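You operate a simulated robot arm through the tools that you are given. There is no shell and no other tool.

The job below is to be done with a simulated robot arm. You get a single attempt, and the scene is never put back.

TASK
Test the brown test block on low range, then on high range.
Fine: zero the empty pad once before each test, the block waiting on the clear patch of the sorting table; it ends on the pad, reading FE.

It is judged by the outcome, as a careful person would: the job done as asked, and still so three seconds after it is handed in. It fails if anything else is knocked over, pushed out of place, dropped, spilled or broken.

THE ROBOT
A 7-joint arm with a two-finger gripper, fixed in place. Base frame: the origin is at the foot of the arm, x ahead of it, y to its left, z up. Lengths are in cm, angles in degrees, forces in N, time in s.
With the tool pointing down near the work surface it reaches from about 22 to 44 cm from the base axis. Its first joint turns from -166.0 to 166.0 degrees. Payload 2.94 kg.
The TCP is the grasp point between the finger pads, 3 cm short of the fingertips. In the tool frame z runs along the fingers and y along their closing line. Largest opening 13.8 cm; the body of the gripper starts 10.9 cm behind the TCP.
Orientation is that of the tool frame in the base frame, as a unit quaternion [w, x, y, z]. With the fingers straight down and closing along the base's y, the tool's x points along the base's -x, its y along +y and its z along -z.

THE INTERFACE
- The arm moves only by the tool arm_command. Its argument "deltas" is text: rows parted by semicolons, each of 7 numbers parted by spaces: the shift along the tool's x, y, z in units of 250 mm (1.0 is 250 mm), then the turn, a rotation vector about the tool's x, y, z in units of 60 degrees (1.0 is 60 degrees), then the opening, from 0 (shut) to 1 (fully open). In form: x y z ax ay az jaw; .... A call has 1 to 20 rows; each row is the pose to reach, as a shift and turn from the pose commanded when the call began, along the tool's axes at that moment. A call with a number of a shift or a turn outside -1 to 1 is refused whole. A row lasts 0.2 s, in which the tool goes at most 5 cm and 8.6 degrees; a call with a longer step from one row to the next is refused whole, and so is a gripper value outside its range. A pose out of reach is approached as far as the arm can. The call stops where the force on the tool passes 40 N (or 10 N more than at its start, if that is more) or the arm is blocked; 0.2 s more then pass. Each finger halts on what it meets, pressing with about 41 N; the grip force reading is that of the motor and also rises with nothing between the fingers. The clock runs only during rows and for 0.2 s after the last one: add rows that repeat a pose to give the fingers time. The reply holds the time, the measured pose of the TCP, the force on the tool along the base axes, the opening and the grip force, in the units named above and with some noise, with the torque about the TCP (base axes, N m) and any sound that the robot's microphone picked up.
- Cameras (640 x 400 px; columns grow to the right, rows downward): "scene" is fixed at [22.06, -49.92, 161.05]; the picture's right is [0.63, -0.78, 0.00], its down [-0.75, -0.61, -0.27] and it looks along [0.21, 0.17, -0.96] (base axes); focal length 214 px, centre (320, 200). "wrist" rides on the gripper at [7.1, 1.9, -14.6] in the tool frame; the picture's right is [-0.26, 0.96, 0.00], its down [-0.85, -0.23, -0.48] and it looks along [-0.46, -0.12, 0.88] (tool axes); focal length 280 px, centre (320, 200). There is no depth. A picture from a camera that has moved, and an enlarged one, comes with that camera's place and axes in the base frame and with its lens.
- get_image(camera): a new picture of that camera. No time passes.
- slide_trunk(by): slides the trunk up (or, below 0, down) by that many cm; the arm rides with it, the base frame stays. It gives what a move gives, with no picture.
- close_up(camera, box): a new picture of the part [left, top, right, bottom] of that camera's present view, enlarged. No time passes.
- finish_job(): hands the job in; it is judged then, once.

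Nothing tells you positions but the pictures and the camera data. Unless the task says otherwise, let go and move clear before handing in.

The tools are called after "Request:" as name(argument=value, ...) on one line, values as JSON. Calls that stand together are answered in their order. arm_command: Moves the arm, as the interface text tells. Its arguments: {"type":"object","properties":{"deltas":{"type":"string"}},"required":["deltas"]} The other tools are called the same way: slide_trunk (by) slides the trunk up or down; get_image (camera) takes a picture; close_up (camera, box) takes an enlarged picture of a part of a camera's view; finish_job () hands the job in.

At the start:

```text
t: 0.0
position: [45.92, -0.01, 122.93]
orientation: [0.001, 0.0, 1.0, 0.0]
force: [0.3, 0.0, 0.7]
torque: [0.03, 0.02, -0.01]
opening: 13.83
gripper_force: 0.1
trunk travel left (down, up): [-42.5, 2.9]
```

scene: 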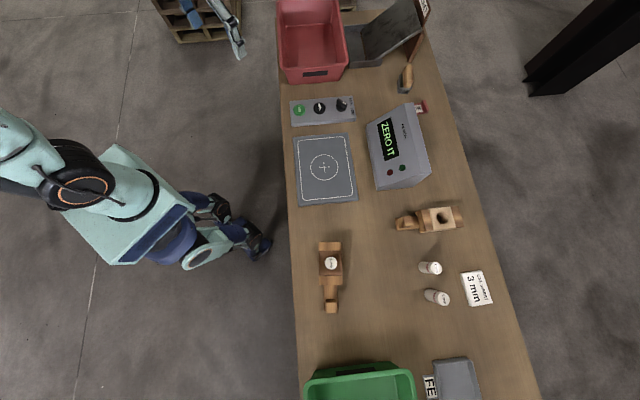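
wrist: 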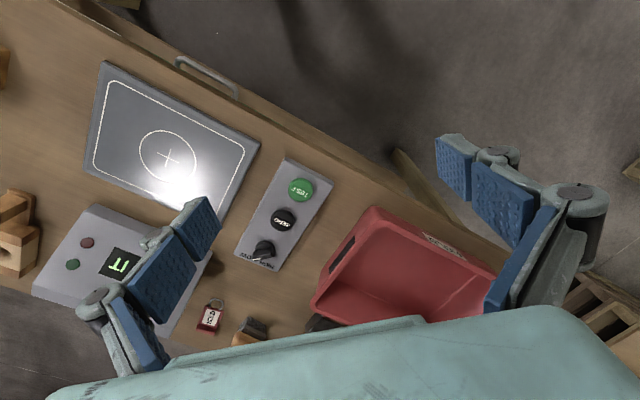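

I see a table with a metal pad, a control strip (green button, black button, knob), a display reading "ZERO IT", wooden tools, and bins. I'll look closer before doing anything.

Request:
close_up(camera="scene", box=[270, 80, 450, 210])

Request:
close_up(camera="scene", box=[290, 180, 510, 320])

Request:
close_up(camera="scene", box=[260, 0, 460, 110])

Request:
close_up(camera="scene", box=[290, 290, 510, 400])

Request:
close_up(camera="wrist", box=[0, 50, 350, 350])

```text
3.08 times, centred on (360, 145) of scene
camera zoom: at [22.06, -49.92, 161.05], right [0.63, -0.78, 0.0], down [-0.75, -0.61, -0.27], along [0.21, 0.17, -0.96], focal length 660 px, centre (197, 369)
```

zoom: 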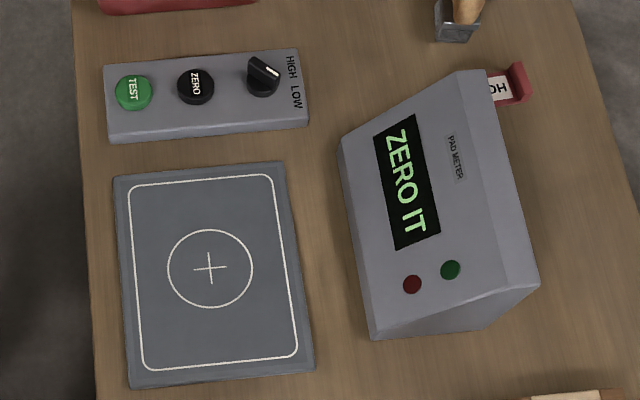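

```text
2.86 times, centred on (400, 250) of scene
camera zoom: at [22.06, -49.92, 161.05], right [0.63, -0.78, 0.0], down [-0.75, -0.61, -0.27], along [0.21, 0.17, -0.96], focal length 613 px, centre (91, 57)
```

zoom: 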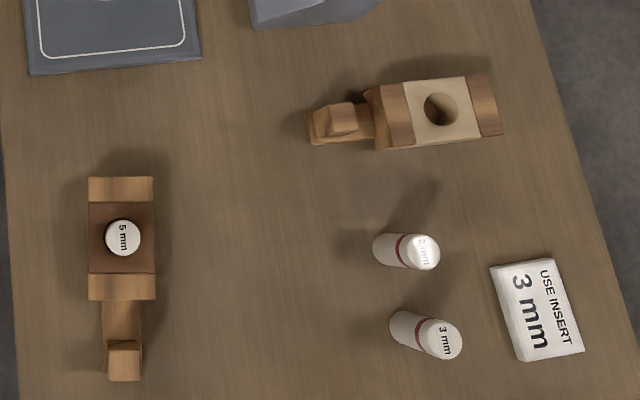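

```text
3.20 times, centred on (360, 55) of scene
camera zoom: at [22.06, -49.92, 161.05], right [0.63, -0.78, 0.0], down [-0.75, -0.61, -0.27], along [0.21, 0.17, -0.96], focal length 686 px, centre (192, 664)
```

zoom: 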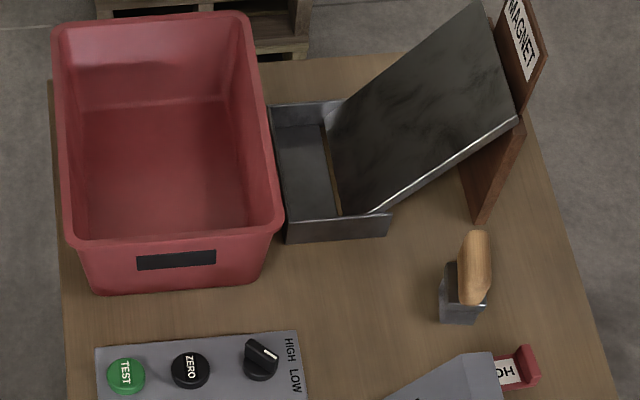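

```text
2.91 times, centred on (400, 345) of scene
camera zoom: at [22.06, -49.92, 161.05], right [0.63, -0.78, 0.0], down [-0.75, -0.61, -0.27], along [0.21, 0.17, -0.96], focal length 624 px, centre (87, -222)
```

zoom: 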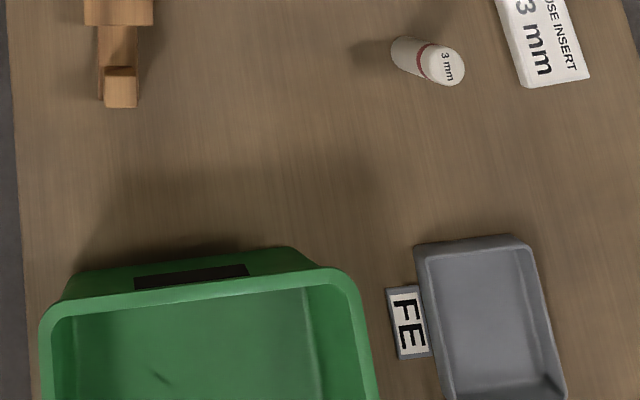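

```text
1.33 times, centred on (175, 200) of wrist
camera zoom: at [38.79, 1.86, 137.4], right [0.26, 0.96, 0.0], down [0.85, -0.23, 0.48], along [0.46, -0.12, -0.88], focal length 374 px, centre (513, 200)
```

zoom: 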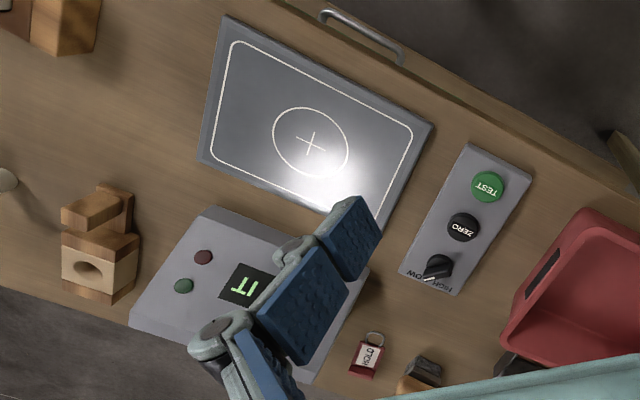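

The table runs diagonally in front of the robot at about z 87. The pad is near (49,-30), the button strip near (61..73,-8..-19) and the brown block near (21,-55). I'll swing the arm over the table for a better look.

Request:
arm_command(deltas="0.065 -0.165 0 0 0 0.096 1; 0.129 -0.33 0 0 0 0.192 1; 0.194 -0.495 0 0 0 0.287 1; 0.258 -0.66 0 0 0 0.383 1; 0.258 -0.66 0 0 0 0.383 1")

```text
t: 1.2
position: [39.43, -16.56, 122.89]
orientation: [0.001, 0.2, 0.98, -0.001]
force: [-0.5, 0.5, -1.1]
torque: [0.0, 0.02, 0.0]
opening: 13.82
gripper_force: 0.0
trunk travel left (down, up): [-42.5, 2.9]
```

The arm moved as expected. I'll keep swinging towards the table centre, then take pictures.

Request:
arm_command(deltas="-0.005 -0.176 0 0 0 0.096 1; -0.01 -0.352 0 0 0 0.192 1; -0.015 -0.528 0 0 0 0.287 1; -0.02 -0.704 0 0 0 0.383 1; -0.02 -0.704 0 0 0 0.383 1")

Request:
get_image(camera="wrist")

Request:
get_image(camera="scene")

```text
t: 2.4
position: [32.98, -32.96, 122.73]
orientation: [0.001, 0.391, 0.92, 0.0]
force: [0.0, -0.4, 0.0]
torque: [-0.02, 0.04, 0.01]
opening: 13.79
gripper_force: 0.0
trunk travel left (down, up): [-42.5, 2.9]
```

```text
taken
camera wrist: at [29.48, -26.65, 137.35], right [0.88, 0.48, 0.0], down [0.42, -0.77, 0.48], along [0.23, -0.42, -0.88], focal length 280 px, centre (320, 200)
```

wrist: 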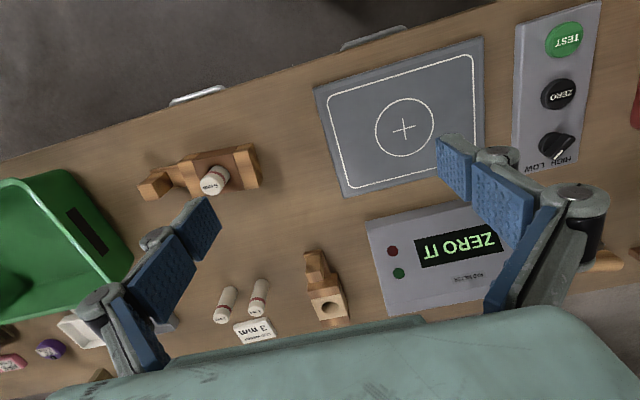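

```text
taken
```

scene: 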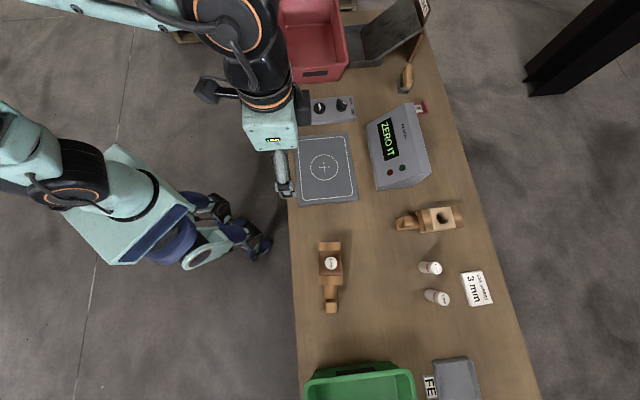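

The pad is at about (48.6,-30.5). TEST is at (60.7,-8.3), ZERO at (66,-14), the knob at (72,-20) and the brown block near (22,-53). The range knob appears to point at HIGH. Next I'll check how far the arm reaches outward at this height.

Request:
arm_command(deltas="-0.19 0 0 0 0 0 1; -0.38 0 0 0 0 0 1; -0.57 0 0 0 0 0 1; -0.76 0 0 0 0 0 1; -0.76 0 0 0 0 0 1; -0.76 0 0 0 0 0 1")

Request:
get_image(camera="wrist")

```text
t: 3.8
position: [46.07, -46.51, 122.96]
orientation: [0.0, 0.391, 0.921, 0.0]
force: [0.3, 0.0, -0.2]
torque: [-0.01, -0.01, -0.01]
opening: 13.78
gripper_force: 0.0
trunk travel left (down, up): [-42.5, 2.9]
```

```text
taken
camera wrist: at [42.66, -40.19, 137.46], right [0.88, 0.48, 0.0], down [0.42, -0.77, 0.48], along [0.23, -0.42, -0.88], focal length 280 px, centre (320, 200)
```

wrist: 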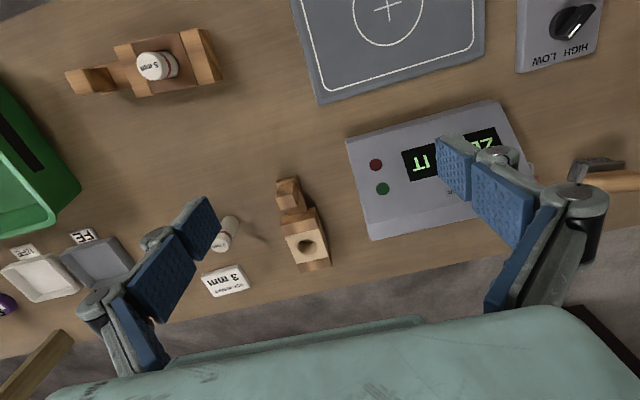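

The arm reaches at least 65 cm here. I'll zoom in on the knob and the block.

Request:
close_up(camera="wrist", box=[500, 0, 620, 80])

Request:
close_up(camera="wrist", box=[40, 10, 260, 130])

Request:
close_up(camera="wrist", box=[0, 180, 340, 340])

Request:
close_up(camera="scene", box=[285, 85, 365, 135])

```text
5.00 times, centred on (560, 40) of wrist
camera zoom: at [42.66, -40.19, 137.46], right [0.88, 0.48, 0.0], down [0.42, -0.77, 0.48], along [0.23, -0.42, -0.88], focal length 1402 px, centre (-880, 1000)
```

zoom: 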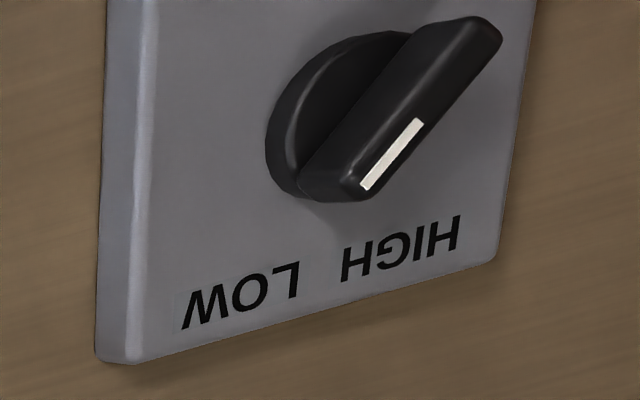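

```text
2.91 times, centred on (150, 70) of wrist
camera zoom: at [42.66, -40.19, 137.46], right [0.88, 0.48, 0.0], down [0.42, -0.77, 0.48], along [0.23, -0.42, -0.88], focal length 816 px, centre (814, 578)
```

zoom: 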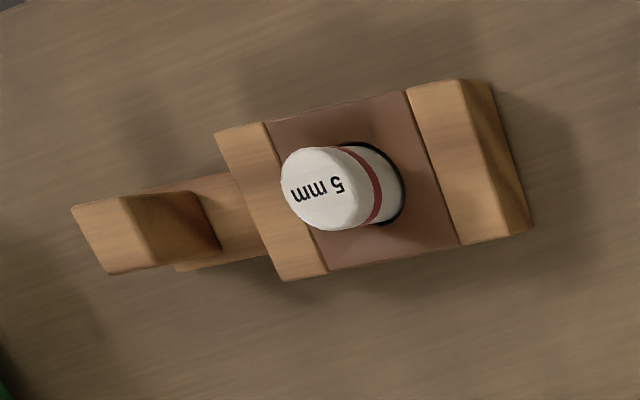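

```text
1.88 times, centred on (170, 260) of wrist
camera zoom: at [42.66, -40.19, 137.46], right [0.88, 0.48, 0.0], down [0.42, -0.77, 0.48], along [0.23, -0.42, -0.88], focal length 528 px, centre (602, 87)
```

zoom: 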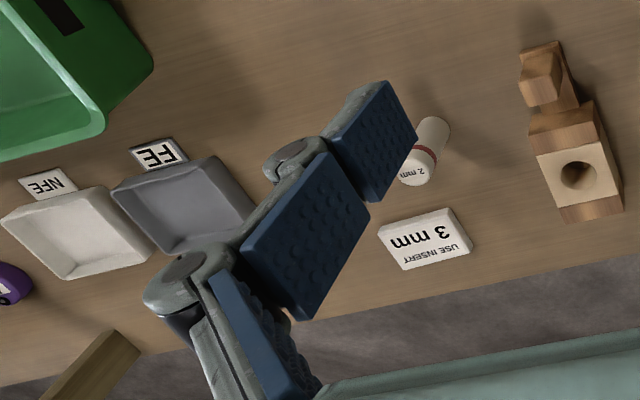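

```text
8.00 times, centred on (325, 110) of scene
camera zoom: at [22.06, -49.92, 161.05], right [0.63, -0.78, 0.0], down [-0.75, -0.61, -0.27], along [0.21, 0.17, -0.96], focal length 1716 px, centre (280, 920)
```

zoom: 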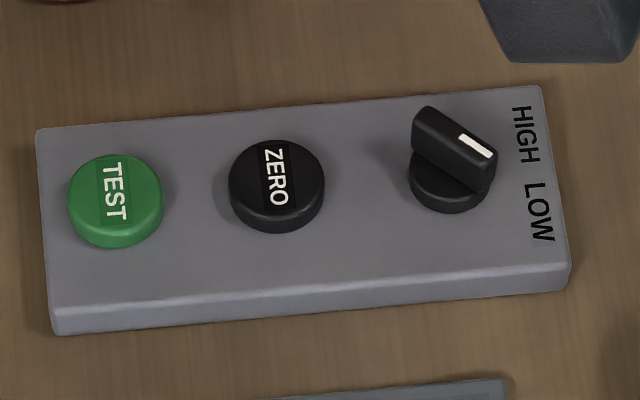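

The knob's white mark points at LOW, so it is already on low range. I'll check the arm's posture from the scene camera.

Request:
get_image(camera="scene")

```text
taken
```

scene: 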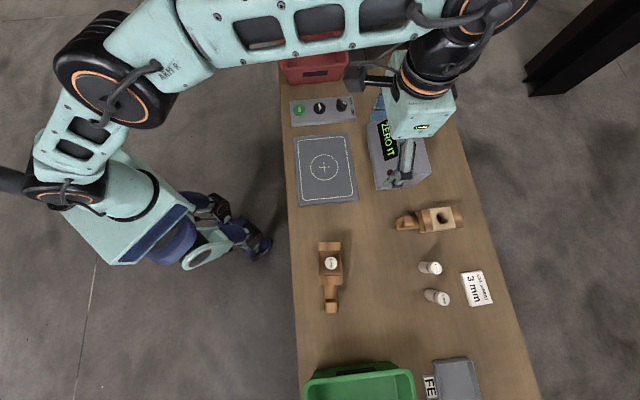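

The arm is a vertical-plane, elbow-up type and reaches well out. I'll move over towards the control strip for close views.

Request:
arm_command(deltas="0.03 0.18 0 0 0 0 1; 0.06 0.36 0 0 0 0 1; 0.09 0.54 0 0 0 0 1; 0.12 0.72 0 0 0 0 1; 0.12 0.72 0 0 0 0 1")

Request:
get_image(camera="wrist")

```text
t: 5.0
position: [57.14, -31.93, 122.92]
orientation: [0.001, 0.39, 0.921, 0.0]
force: [0.3, -1.1, 0.1]
torque: [0.03, 0.01, 0.02]
opening: 13.79
gripper_force: 0.0
trunk travel left (down, up): [-42.5, 2.9]
```

```text
taken
camera wrist: at [53.62, -25.56, 137.42], right [0.88, 0.48, 0.0], down [0.42, -0.77, 0.48], along [0.23, -0.42, -0.88], focal length 280 px, centre (320, 200)
```

wrist: 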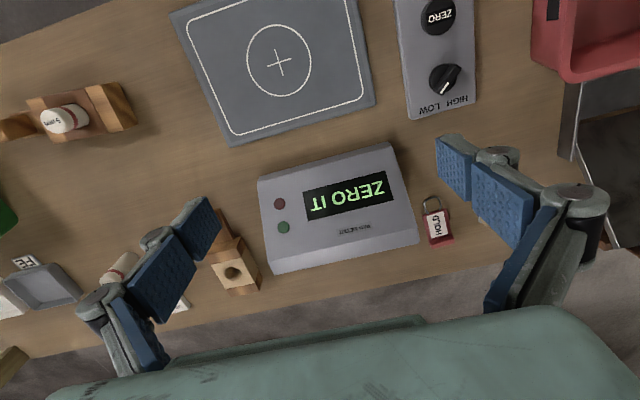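

I'll move to hover over the control strip, slightly lower, with the camera centred on it.

Request:
arm_command(deltas="0.071 0.144 0.06 0 0 0 1; 0.142 0.289 0.12 0 0 0 1; 0.212 0.433 0.18 0 0 0 1; 0.283 0.578 0.24 0 0 0 1; 0.354 0.722 0.3 0 0 0 1; 0.354 0.722 0.3 0 0 0 1")

Request:
get_image(camera="wrist")

Request:
get_image(camera="scene")

```text
t: 6.4
position: [63.82, -12.9, 115.33]
orientation: [0.001, 0.391, 0.92, 0.0]
force: [0.5, -0.1, -0.3]
torque: [-0.07, 0.0, 0.04]
opening: 13.8
gripper_force: 0.0
trunk travel left (down, up): [-42.5, 2.9]
```

```text
taken
camera wrist: at [60.36, -6.55, 129.82], right [0.88, 0.48, 0.0], down [0.42, -0.77, 0.48], along [0.23, -0.42, -0.88], focal length 280 px, centre (320, 200)
```

wrist: 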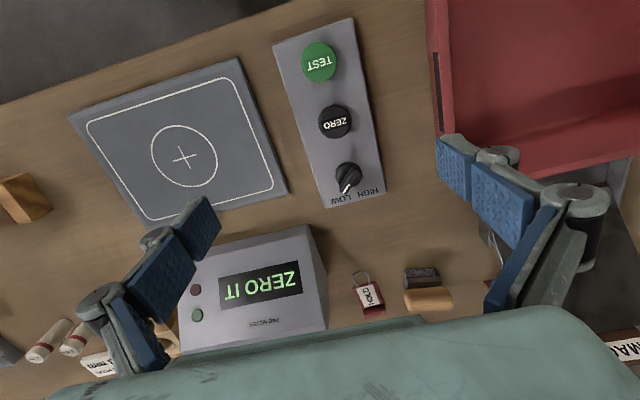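

```text
taken
```

scene: 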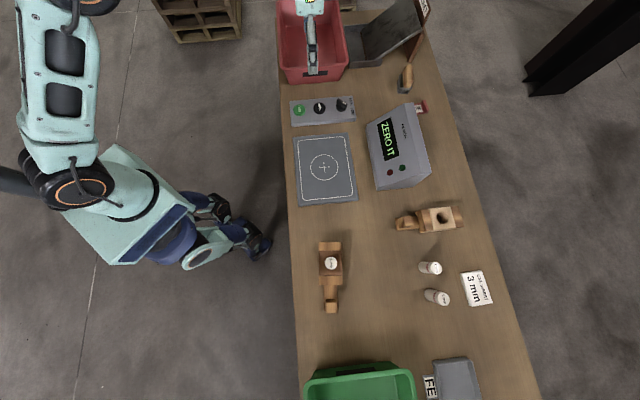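

Triangulating from the views gives TEST ≈ (61.1,-7.9,89.2), ZERO ≈ (66.7,-13.6,89.4), knob ≈ (72.5,-19.9,90.3) and pad centre ≈ (48.7,-30.5,87). Next I'll close the fingers and come down above ZERO to check alignment.

Request:
arm_command(deltas="-0.1 0.0635 0.1 0 0 0 0.7; -0.1 0.0635 0.27 0 0 0 0.4; -0.1 0.0635 0.44 0 0 0 0.1; -0.1 0.0635 0.6 0 0 0 0; -0.1 0.0635 0.6 0 0 0 0; -0.1 0.0635 0.6 0 0 0 0")

Request:
get_image(camera="wrist")

Request:
get_image(camera="scene")

```text
t: 7.8
position: [66.64, -13.52, 100.42]
orientation: [0.0, 0.39, 0.921, 0.0]
force: [-1.1, -0.1, 0.2]
torque: [0.0, 0.0, -0.01]
opening: 0.02
gripper_force: 28.2
trunk travel left (down, up): [-42.5, 2.9]
```

```text
taken
camera wrist: at [63.11, -7.24, 114.89], right [0.88, 0.48, 0.0], down [0.42, -0.77, 0.48], along [0.23, -0.42, -0.88], focal length 280 px, centre (320, 200)
```

wrist: 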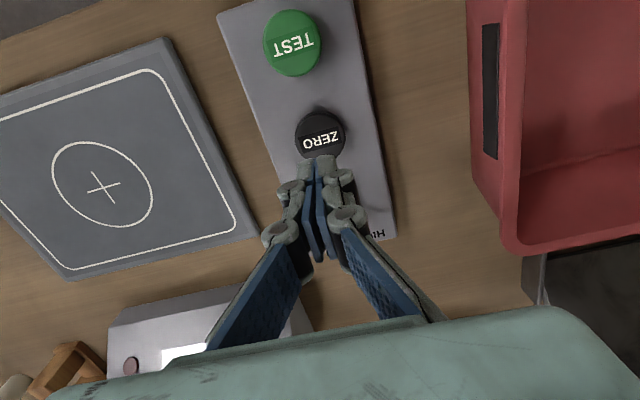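

```text
taken
```

scene: 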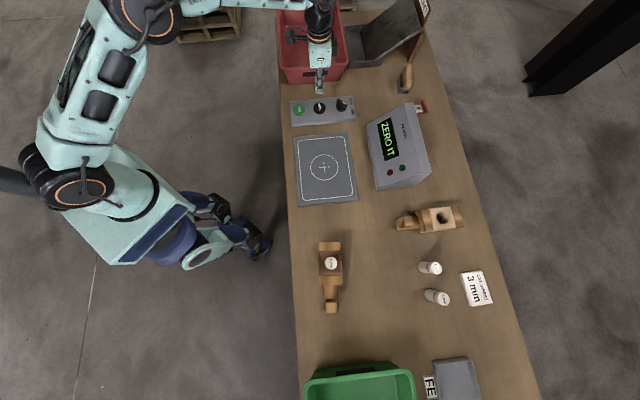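

The fingertips sit right over ZERO, the pad is empty and the block is out on the open table. I'll press ZERO gently once.

Request:
arm_command(deltas="0 0 0.15 0 0 0 0; 0 0 0.27 0 0 0 0; 0 0 0.3 0 0 0 0; 0 0 0.312 0 0 0 0; 0 0 0.322 0 0 0 0; 0 0 0.332 0 0 0 0; 0 0 0.342 0 0 0 0")

Request:
close_up(camera="scene", box=[280, 80, 440, 200])

Request:
close_up(camera="wrist", box=[200, 60, 440, 210])

```text
t: 9.4
position: [66.69, -13.7, 91.79]
orientation: [0.001, 0.391, 0.921, -0.001]
force: [0.0, 0.3, 2.4]
torque: [-0.04, 0.03, 0.02]
opening: 0.6
gripper_force: 28.2
trunk travel left (down, up): [-42.5, 2.9]
heard: click
```

```text
3.33 times, centred on (360, 140) of scene
camera zoom: at [22.06, -49.92, 161.05], right [0.63, -0.78, 0.0], down [-0.75, -0.61, -0.27], along [0.21, 0.17, -0.96], focal length 715 px, centre (187, 400)
```

zoom: 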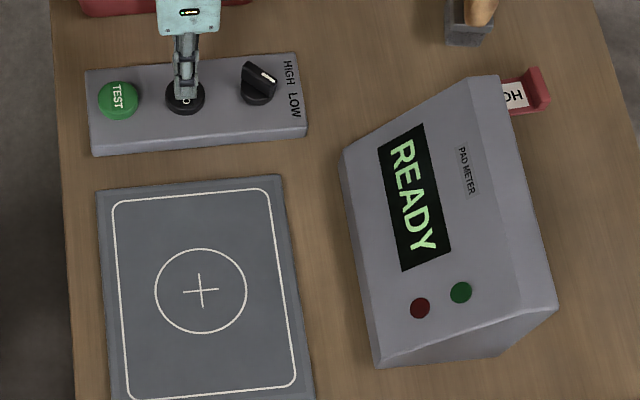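

```text
2.67 times, centred on (320, 135) of wrist
camera zoom: at [63.19, -7.31, 106.41], right [0.88, 0.48, 0.0], down [0.42, -0.77, 0.48], along [0.23, -0.42, -0.88], focal length 748 px, centre (320, 373)
```

zoom: 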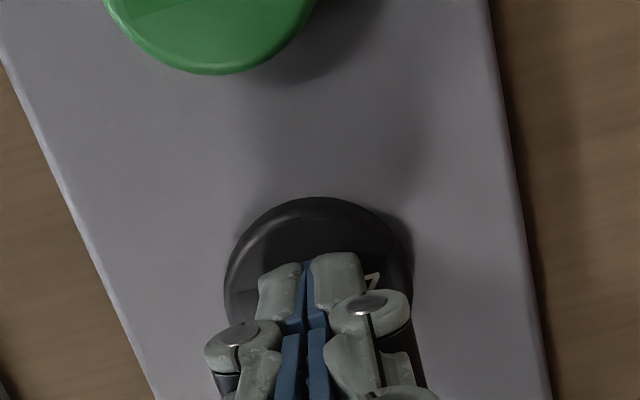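

One click was heard and the meter shows READY. I'll lift straight off.

Request:
arm_command(deltas="0 0 -0.1 0 0 0 0; 0 0 -0.28 0 0 0 0; 0 0 -0.46 0 0 0 0; 0 0 -0.64 0 0 0 0; 0 0 -0.64 0 0 0 0")

Request:
close_up(camera="scene", box=[280, 80, 440, 200])

Request:
close_up(camera="wrist", box=[230, 20, 430, 220])

```text
t: 10.6
position: [66.77, -13.83, 107.87]
orientation: [0.0, 0.39, 0.921, 0.0]
force: [0.0, 0.2, 0.2]
torque: [0.0, 0.04, -0.05]
opening: 0.02
gripper_force: 28.5
trunk travel left (down, up): [-42.5, 2.9]
```

```text
3.33 times, centred on (360, 140) of scene
camera zoom: at [22.06, -49.92, 161.05], right [0.63, -0.78, 0.0], down [-0.75, -0.61, -0.27], along [0.21, 0.17, -0.96], focal length 715 px, centre (187, 400)
```

zoom: 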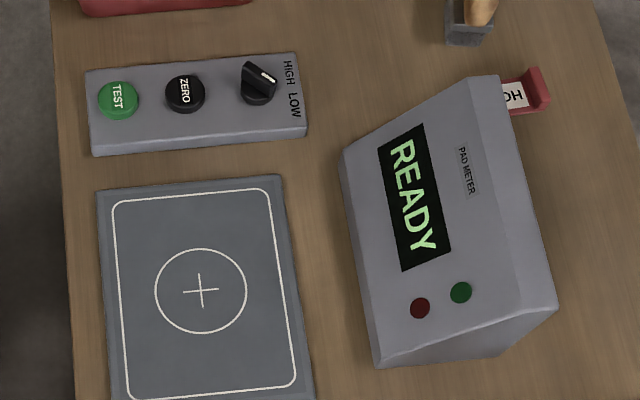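

```text
2.00 times, centred on (330, 120) of wrist
camera zoom: at [63.16, -7.51, 122.33], right [0.88, 0.48, 0.0], down [0.42, -0.77, 0.48], along [0.23, -0.42, -0.88], focal length 561 px, centre (300, 360)
```

zoom: 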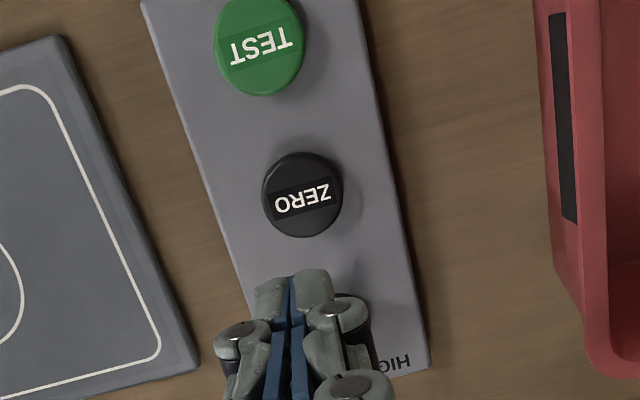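

READY persists with the pad empty. Next I'll swing over to the brown block, opening the gripper on the way.

Request:
arm_command(deltas="0.02 -0.17 -0.1 0 0 0 0.2; 0.045 -0.34 -0.1 0 0 0 0.4; 0.068 -0.51 -0.1 0 0 0 0.6; 0.09 -0.69 -0.1 0 0 0 0.8")

Request:
arm_command(deltas="0.02 -0.17 0 0 0 0 1; 0.045 -0.34 0 0 0 0 1; 0.068 -0.51 0 0 0 0 1; 0.09 -0.69 0 0 0 0 1")

Request:
arm_command(deltas="0.02 -0.16 0 0 0 0 1; 0.04 -0.32 0 0 0 0 1; 0.06 -0.48 0 0 0 0 1; 0.07 -0.62 0 0 0 0 1; 0.07 -0.62 0 0 0 0 1")

Request:
get_image(camera="wrist")

Request:
get_image(camera="scene")

```text
t: 11.6
position: [52.69, -24.21, 110.2]
orientation: [0.0, 0.391, 0.92, 0.0]
force: [-0.1, -0.6, 0.3]
torque: [-0.01, -0.02, -0.02]
opening: 11.02
gripper_force: 0.0
trunk travel left (down, up): [-42.5, 2.9]
```

```text
t: 12.6
position: [38.83, -34.51, 110.32]
orientation: [0.0, 0.391, 0.92, 0.0]
force: [-0.7, -0.3, 0.3]
torque: [0.03, -0.02, 0.01]
opening: 13.79
gripper_force: 0.1
trunk travel left (down, up): [-42.5, 2.9]
```

```text
t: 13.8
position: [26.47, -43.8, 110.35]
orientation: [0.0, 0.391, 0.92, 0.0]
force: [-0.1, -0.2, 0.4]
torque: [-0.01, 0.01, 0.01]
opening: 13.83
gripper_force: 0.0
trunk travel left (down, up): [-42.5, 2.9]
```

```text
taken
camera wrist: at [22.85, -37.57, 124.92], right [0.88, 0.48, 0.0], down [0.42, -0.77, 0.48], along [0.23, -0.42, -0.88], focal length 280 px, centre (320, 200)
```

wrist: 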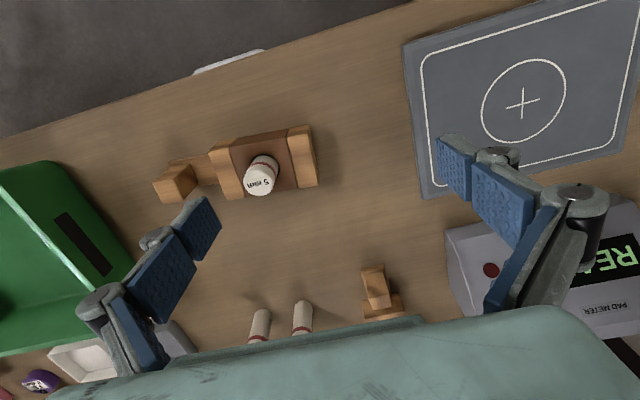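

```text
taken
```

scene: 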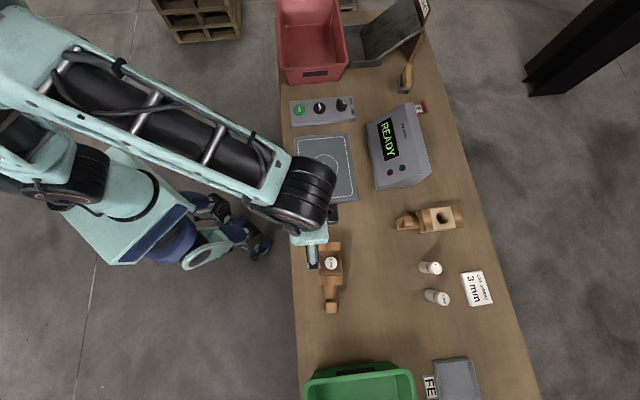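

Request:
close_up(camera="wrist", box=[135, 105, 345, 225])

Request:
close_up(camera="scene", box=[290, 225, 380, 325])

```text
3.05 times, centred on (240, 165) of wrist
camera zoom: at [22.85, -37.57, 124.92], right [0.88, 0.48, 0.0], down [0.42, -0.77, 0.48], along [0.23, -0.42, -0.88], focal length 854 px, centre (564, 307)
```

zoom: 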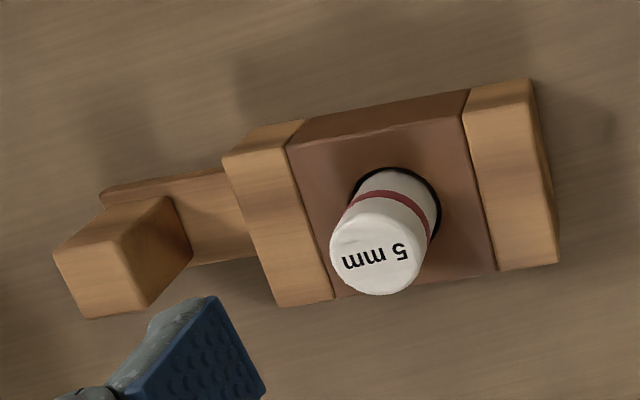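

```text
4.00 times, centred on (335, 275) of scene
camera zoom: at [22.06, -49.92, 161.05], right [0.63, -0.78, 0.0], down [-0.75, -0.61, -0.27], along [0.21, 0.17, -0.96], focal length 858 px, centre (260, -100)
```

zoom: 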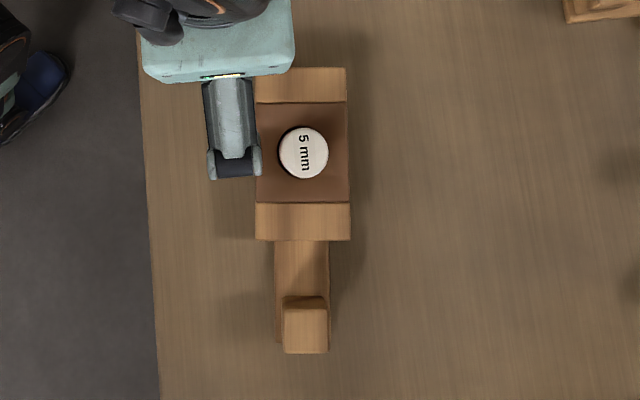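

The brown block's body is about 13×7.2 cm, its top is at z≈91.3 and it is centred near (23.3,-53). Its long axis is at about 39° and the loose insert sticks up to z≈96.4. I'll turn the gripper so the fingers straddle the body's width and move above it.

Request:
arm_command(deltas="-0.034 -0.079 0 0 0 -0.1416 1; -0.068 -0.157 0 0 0 -0.2832 1; -0.103 -0.236 0 0 0 -0.4248 1; -0.137 -0.314 0 0 0 -0.5664 1; -0.171 -0.393 0 0 0 -0.708 1; -0.171 -0.393 0 0 0 -0.708 1")

Request:
arm_command(deltas="0 0 0 0 0 -0.1416 1; 0 0 0 0 0 -0.2832 1; 0 0 0 0 0 -0.4248 1; 0 0 0 0 0 -0.5664 1; 0 0 0 0 0 -0.708 1; 0 0 0 0 0 -0.708 1")

Request:
get_image(camera="wrist")

Request:
get_image(camera="scene")

```text
t: 15.2
position: [22.27, -53.78, 110.29]
orientation: [0.0, 0.03, 1.0, -0.001]
force: [0.4, 1.2, -0.1]
torque: [0.04, 0.01, 0.01]
opening: 13.78
gripper_force: 0.1
trunk travel left (down, up): [-42.5, 2.9]
```

```text
t: 16.6
position: [22.25, -53.83, 110.27]
orientation: [0.0, -0.335, 0.942, 0.0]
force: [0.8, -0.7, -0.3]
torque: [-0.02, -0.01, -0.03]
opening: 13.81
gripper_force: 0.1
trunk travel left (down, up): [-42.5, 2.9]
```

```text
taken
camera wrist: at [15.67, -56.87, 124.86], right [-0.41, 0.91, 0.0], down [0.8, 0.36, 0.48], along [0.44, 0.19, -0.88], focal length 280 px, centre (320, 200)
```

wrist: 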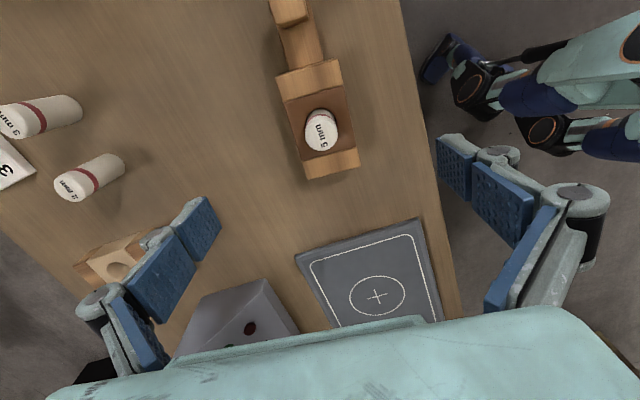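

```text
taken
```

scene: 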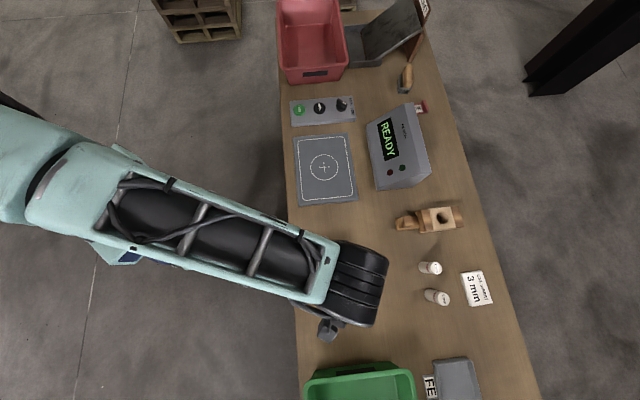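

Request:
close_up(camera="wrist", box=[230, 0, 420, 200])

```text
2.00 times, centred on (325, 100) of wrist
camera zoom: at [15.67, -56.87, 124.86], right [-0.41, 0.91, 0.0], down [0.8, 0.36, 0.48], along [0.44, 0.19, -0.88], focal length 561 px, centre (310, 400)
```

zoom: 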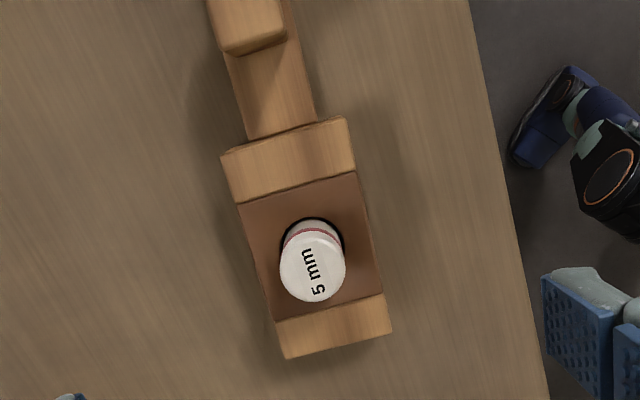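

Alignment looks right: the fingers are centred on the body, slightly towards the handle side where the balance point should be. I'll descend with the fingers open.

Request:
arm_command(deltas="0 0 0.17 0 0 0 1; 0 0 0.34 0 0 0 1; 0 0 0.5 0 0 0 1; 0 0 0.62 0 0 0 1; 0 0 0.7 0 0 0 1; 0 0 0.75 0 0 0 1; 0 0 0.79 0 0 0 1; 0 0 0.79 0 0 0 1")

Request:
get_image(camera="wrist")

```text
t: 18.4
position: [22.44, -53.79, 90.63]
orientation: [0.0, -0.334, 0.943, 0.0]
force: [0.0, -0.3, -0.8]
torque: [0.03, 0.01, 0.03]
opening: 13.79
gripper_force: 0.1
trunk travel left (down, up): [-42.5, 2.9]
```

```text
taken
camera wrist: at [15.71, -56.84, 105.09], right [-0.4, 0.92, 0.0], down [0.8, 0.35, 0.48], along [0.44, 0.19, -0.88], focal length 280 px, centre (320, 200)
```

wrist: 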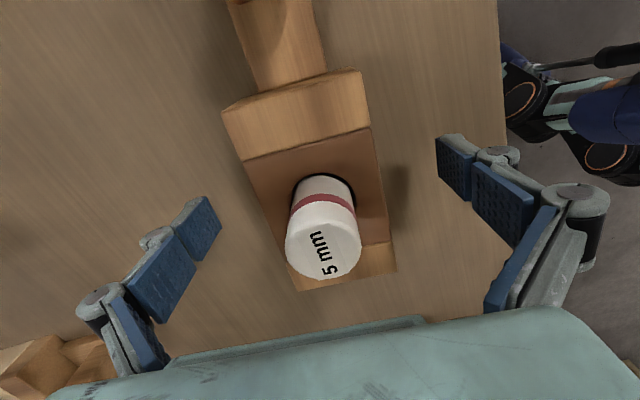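

Request:
arm_command(deltas="0 0 0.015 0 0 0 0.8; 0 0 0.025 0 0 0 0.65; 0 0 0.025 0 0 0 0.58; 0 0 0.025 0 0 0 0.58")

Request:
get_image(camera="wrist")

```text
t: 19.4
position: [22.38, -53.8, 90.01]
orientation: [0.0, -0.334, 0.943, 0.0]
force: [-0.6, 0.8, -0.2]
torque: [0.02, -0.02, 0.04]
opening: 7.99
gripper_force: 0.0
trunk travel left (down, up): [-42.5, 2.9]
```

```text
taken
camera wrist: at [15.68, -56.83, 104.47], right [-0.4, 0.92, 0.0], down [0.8, 0.35, 0.48], along [0.44, 0.19, -0.88], focal length 280 px, centre (320, 200)
```

wrist: 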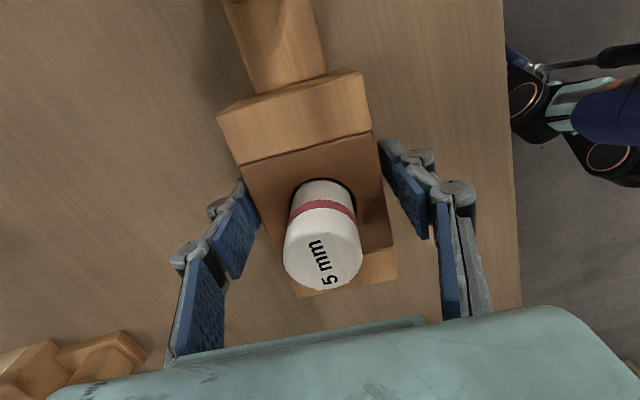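

The fingers straddle the body evenly. I'll close onto it.

Request:
arm_command(deltas="0 0 0 0 0 0 0.53; 0 0 0 0 0 0 0.49; 0 0 0 0 0 0 0.4; 0 0 0 0 0 0 0.3; 0 0 0 0 0 0 0.3")

Request:
get_image(camera="wrist")

```text
t: 20.6
position: [22.35, -53.81, 89.94]
orientation: [0.0, -0.333, 0.943, -0.001]
force: [2.3, -3.0, 2.9]
torque: [-0.11, -0.09, 0.02]
opening: 7.31
gripper_force: 41.0
trunk travel left (down, up): [-42.5, 2.9]
```

```text
taken
camera wrist: at [15.7, -56.84, 104.52], right [-0.4, 0.92, 0.0], down [0.8, 0.36, 0.48], along [0.44, 0.19, -0.88], focal length 280 px, centre (320, 200)
```

wrist: 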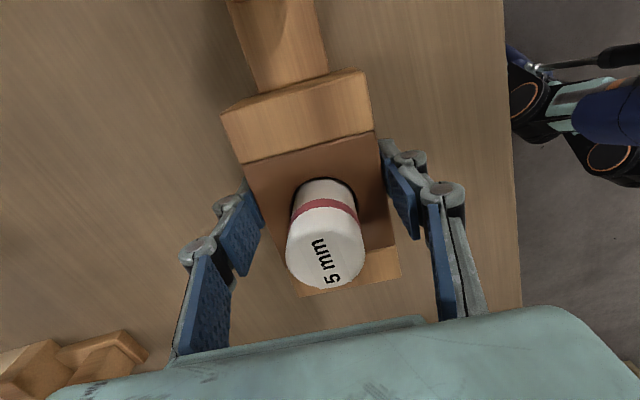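

Gripped at 7.31 cm with 41 N. I'll lift slowly and check that it stays level.

Request:
arm_command(deltas="0 0 -0.02 0 0 0 0.3; 0 0 -0.05 0 0 0 0.3; 0 0 -0.1 0 0 0 0.3; 0 0 -0.16 0 0 0 0.3; 0 0 -0.22 0 0 0 0.3; 0 0 -0.28 0 0 0 0.3; 0 0 -0.32 0 0 0 0.3; 0 0 -0.32 0 0 0 0.3")

Request:
get_image(camera="wrist")

Request:
get_image(camera="scene")

```text
t: 22.4
position: [22.37, -54.0, 97.96]
orientation: [0.0, -0.334, 0.943, -0.001]
force: [0.2, -0.5, -3.4]
torque: [0.0, -0.01, -0.01]
opening: 7.32
gripper_force: 41.3
trunk travel left (down, up): [-42.5, 2.9]
```

```text
taken
camera wrist: at [15.68, -56.87, 112.46], right [-0.4, 0.92, 0.0], down [0.8, 0.35, 0.48], along [0.44, 0.19, -0.88], focal length 280 px, centre (320, 200)
```

wrist: 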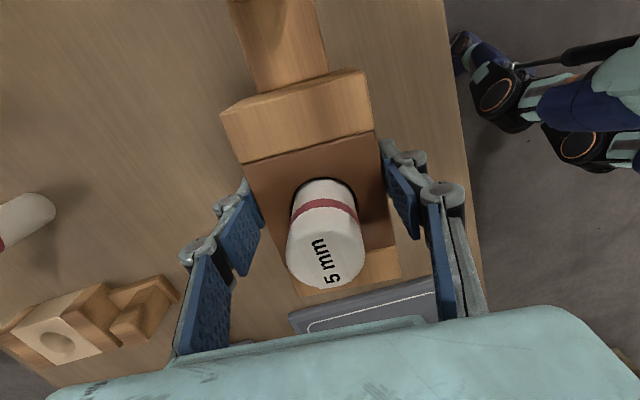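

```text
taken
```

scene: 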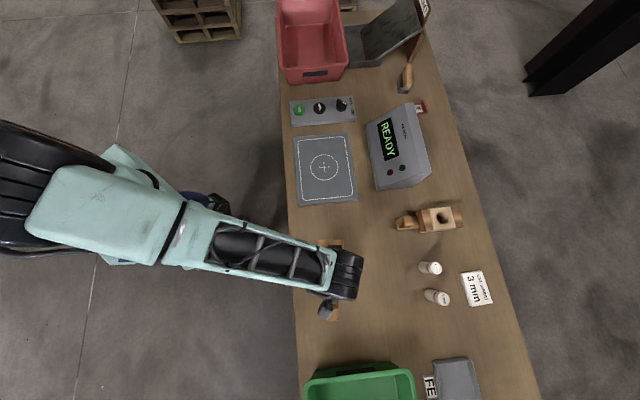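

The block is held level with its insert seated. I'll carry it over to the pad.

Request:
arm_command(deltas="-0.1 0.005 -0.02 0 0 0 0.3; -0.22 0.01 -0.04 0 0 0 0.3; -0.35 0.017 -0.04 0 0 0 0.3; -0.48 0.023 -0.04 0 0 0 0.3; -0.6 0.03 -0.04 0 0 0 0.3; -0.704 0.035 -0.04 0 0 0 0.3; -0.704 0.035 -0.04 0 0 0 0.3")

Request:
arm_command(deltas="-0.1 0.005 0 0 0 -0.01 0.3; -0.22 0.01 0 0 0 -0.02 0.3; -0.35 0.017 0 0 0 -0.03 0.3; -0.48 0.023 0 0 0 -0.04 0.3; -0.6 0.03 0 0 0 -0.055 0.3; -0.704 0.035 0 0 0 -0.055 0.3; -0.704 0.035 0 0 0 -0.055 0.3")

Request:
get_image(camera="wrist")

Request:
get_image(camera="scene")

```text
t: 24.0
position: [35.47, -41.98, 98.83]
orientation: [0.0, -0.333, 0.943, 0.0]
force: [-1.4, 0.0, -3.1]
torque: [0.05, 0.0, -0.01]
opening: 7.32
gripper_force: 41.1
trunk travel left (down, up): [-42.5, 2.9]
```

```text
t: 25.6
position: [48.72, -30.35, 98.93]
orientation: [0.0, -0.36, 0.933, 0.0]
force: [-0.3, -0.7, -2.7]
torque: [0.05, 0.0, -0.01]
opening: 7.31
gripper_force: 41.6
trunk travel left (down, up): [-42.5, 2.9]
```

```text
taken
camera wrist: at [42.14, -33.73, 113.46], right [-0.46, 0.89, 0.0], down [0.78, 0.4, 0.48], along [0.42, 0.22, -0.88], focal length 280 px, centre (320, 200)
```

wrist: 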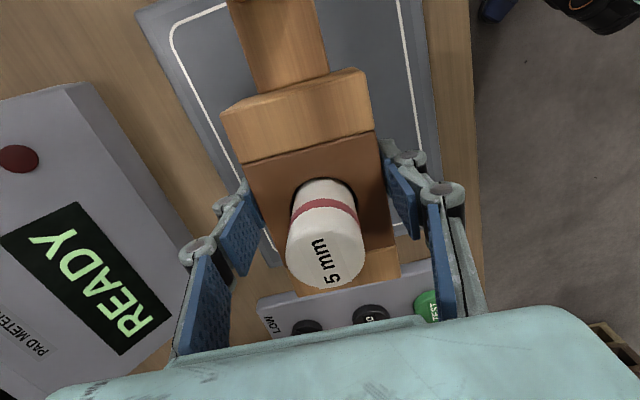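

```text
taken
```

scene: 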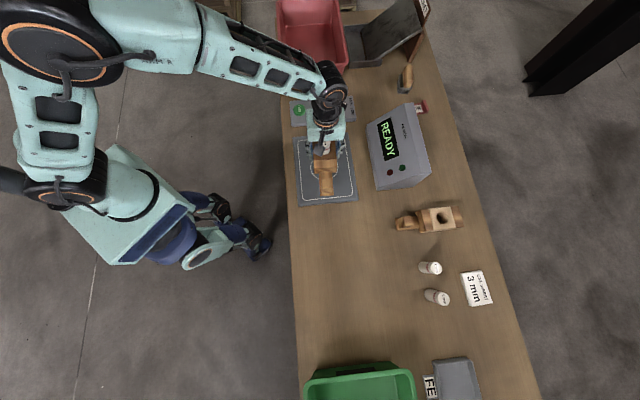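

It's over the pad. I'll lower gently with small steps near contact.

Request:
arm_command(deltas="0 0 0.08 0 0 0 0.3; 0 0 0.16 0 0 0 0.3; 0 0 0.22 0 0 0 0.3; 0 0 0.26 0 0 0 0.3; 0 0 0.275 0 0 0 0.3; 0 0 0.285 0 0 0 0.3; 0 0 0.295 0 0 0 0.3; 0 0 0.295 0 0 0 0.3")

```text
t: 27.4
position: [48.61, -30.33, 91.44]
orientation: [0.0, -0.361, 0.933, 0.0]
force: [-0.6, 0.5, -4.1]
torque: [0.03, -0.01, 0.0]
opening: 7.31
gripper_force: 40.7
trunk travel left (down, up): [-42.5, 2.9]
```

Request:
arm_command(deltas="0 0 0.006 0 0 0 0.3; 0 0 0.012 0 0 0 0.3; 0 0 0.012 0 0 0 0.3")

Request:
get_image(camera="wrist")

```text
t: 28.2
position: [48.61, -30.26, 91.12]
orientation: [0.0, -0.361, 0.933, -0.001]
force: [-0.3, -0.4, -3.6]
torque: [0.03, -0.05, -0.03]
opening: 7.32
gripper_force: 40.9
trunk travel left (down, up): [-42.5, 2.9]
```

```text
taken
camera wrist: at [42.16, -33.75, 105.76], right [-0.46, 0.89, 0.0], down [0.78, 0.4, 0.48], along [0.42, 0.22, -0.88], focal length 280 px, centre (320, 200)
```

wrist: 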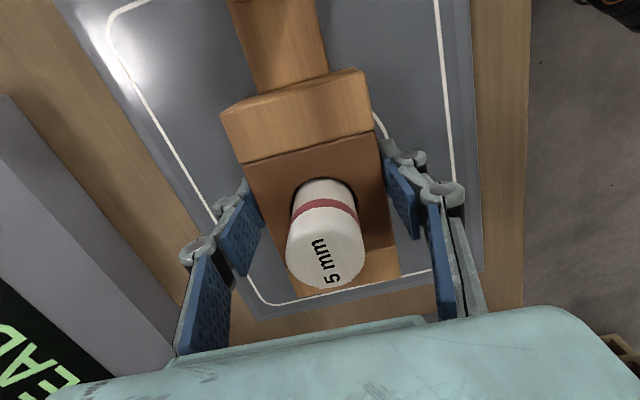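

Request:
arm_command(deltas="0 0 0.005 0 0 0 0.3; 0 0 0.01 0 0 0 0.3; 0 0 0.01 0 0 0 0.3")

Request:
arm_command(deltas="0 0 0.005 0 0 0 0.3; 0 0 0.005 0 0 0 0.3")

```text
t: 29.0
position: [48.72, -30.25, 91.17]
orientation: [0.001, -0.361, 0.933, -0.001]
force: [1.0, 0.9, 13.9]
torque: [-0.07, 0.86, 0.05]
opening: 7.33
gripper_force: 40.5
trunk travel left (down, up): [-42.5, 2.9]
```

```text
t: 29.6
position: [48.66, -30.35, 91.2]
orientation: [0.002, -0.361, 0.933, -0.003]
force: [1.2, -0.9, 25.0]
torque: [-0.04, 0.37, 0.16]
opening: 7.33
gripper_force: 40.7
trunk travel left (down, up): [-42.5, 2.9]
```

It's in contact with the pad. I'll relax the pressure, then open slowly.

Request:
arm_command(deltas="0 0 -0.005 0 0 0 0.3; 0 0 -0.009 0 0 0 0.3; 0 0 -0.009 0 0 0 0.3")

```text
t: 30.4
position: [48.58, -30.31, 91.23]
orientation: [0.002, -0.36, 0.933, -0.002]
force: [5.3, -4.4, 14.6]
torque: [-0.35, -0.94, -0.1]
opening: 7.31
gripper_force: 41.3
trunk travel left (down, up): [-42.5, 2.9]
```

Request:
arm_command(deltas="0 0 -0.004 0 0 0 0.3; 0 0 -0.004 0 0 0 0.3")

```text
t: 31.0
position: [48.48, -30.19, 91.15]
orientation: [0.0, -0.36, 0.933, 0.001]
force: [2.4, -1.8, 6.9]
torque: [0.0, -0.74, -0.11]
opening: 7.33
gripper_force: 41.2
trunk travel left (down, up): [-42.5, 2.9]
```

Request:
arm_command(deltas="0 0 -0.003 0 0 0 0.3; 0 0 -0.003 0 0 0 0.3")

```text
t: 31.6
position: [48.62, -30.29, 91.24]
orientation: [-0.001, -0.362, 0.932, 0.001]
force: [1.2, 0.8, -1.2]
torque: [0.1, -0.19, 0.04]
opening: 7.33
gripper_force: 41.1
trunk travel left (down, up): [-42.5, 2.9]
```

The load is nearly neutral. I'll open the fingers, then lift off.

Request:
arm_command(deltas="0 0 0 0 0 0 0.56; 0 0 0 0 0 0 0.65; 0 0 0 0 0 0 0.75; 0 0 0 0 0 0 0.8; 0 0 0 0 0 0 0.8")

Request:
get_image(camera="wrist")

```text
t: 32.8
position: [48.61, -30.28, 91.22]
orientation: [0.0, -0.361, 0.933, 0.0]
force: [0.0, -0.9, -0.8]
torque: [0.03, 0.0, 0.01]
opening: 11.04
gripper_force: 0.0
trunk travel left (down, up): [-42.5, 2.9]
```

```text
taken
camera wrist: at [42.11, -33.73, 105.83], right [-0.46, 0.89, 0.0], down [0.78, 0.4, 0.48], along [0.42, 0.22, -0.88], focal length 280 px, centre (320, 200)
```

wrist: 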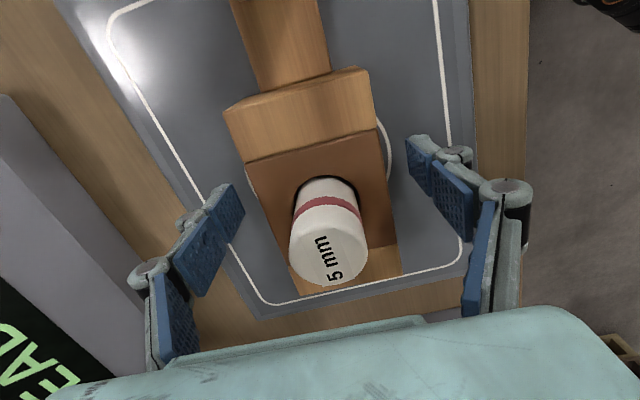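

The block stands on the pad. I'll lift straight up clear of the insert.

Request:
arm_command(deltas="0 0 -0.06 0 0 0 0.8; 0 0 -0.2 0 0 0 0.8; 0 0 -0.36 0 0 0 0.8; 0 0 -0.52 0 0 0 0.8; 0 0 -0.68 0 0 0 0.8; 0 0 -0.68 0 0 0 0.8")

Request:
get_image(camera="wrist")

Request:
get_image(camera="scene")

```text
t: 34.2
position: [48.69, -30.3, 108.41]
orientation: [0.0, -0.36, 0.933, 0.0]
force: [0.5, 0.5, 0.3]
torque: [0.02, 0.0, 0.0]
opening: 11.04
gripper_force: 0.0
trunk travel left (down, up): [-42.5, 2.9]
```

```text
taken
camera wrist: at [42.12, -33.69, 122.92], right [-0.46, 0.89, 0.0], down [0.78, 0.4, 0.48], along [0.42, 0.22, -0.88], focal length 280 px, centre (320, 200)
```

wrist: 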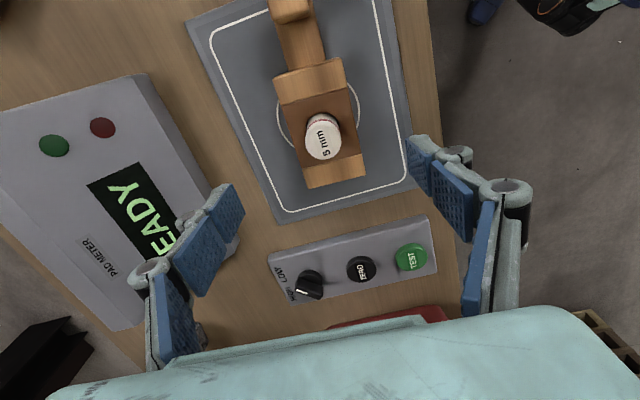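

```text
taken
```

scene: 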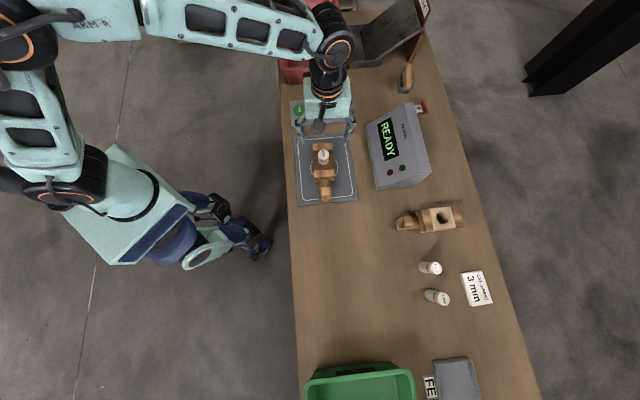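

Request:
close_up(camera="wrist", box=[255, 210, 445, 310])

Request:
close_up(camera="scene", box=[285, 125, 365, 215])

```text
3.37 times, centred on (350, 260) of wrist
camera zoom: at [42.12, -33.69, 122.92], right [-0.46, 0.89, 0.0], down [0.78, 0.4, 0.48], along [0.42, 0.22, -0.88], focal length 944 px, centre (219, -2)
```

zoom: 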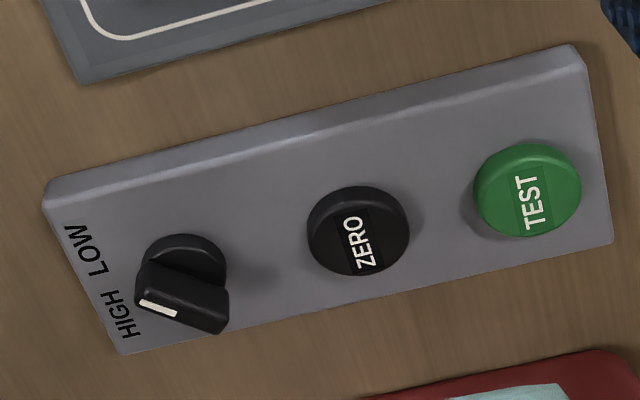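

```text
4.44 times, centred on (325, 170) of scene
camera zoom: at [22.06, -49.92, 161.05], right [0.63, -0.78, 0.0], down [-0.75, -0.61, -0.27], along [0.21, 0.17, -0.96], focal length 953 px, centre (298, 333)
```

zoom: 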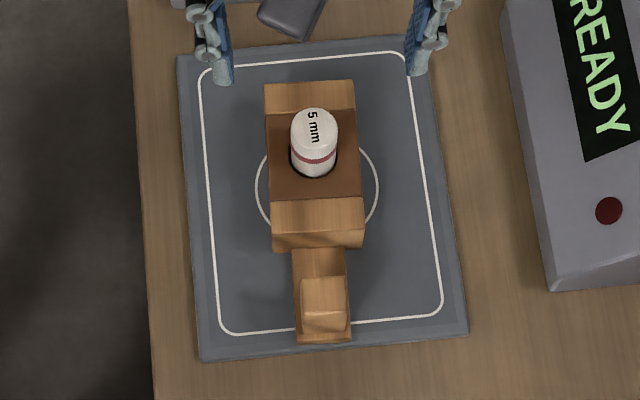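

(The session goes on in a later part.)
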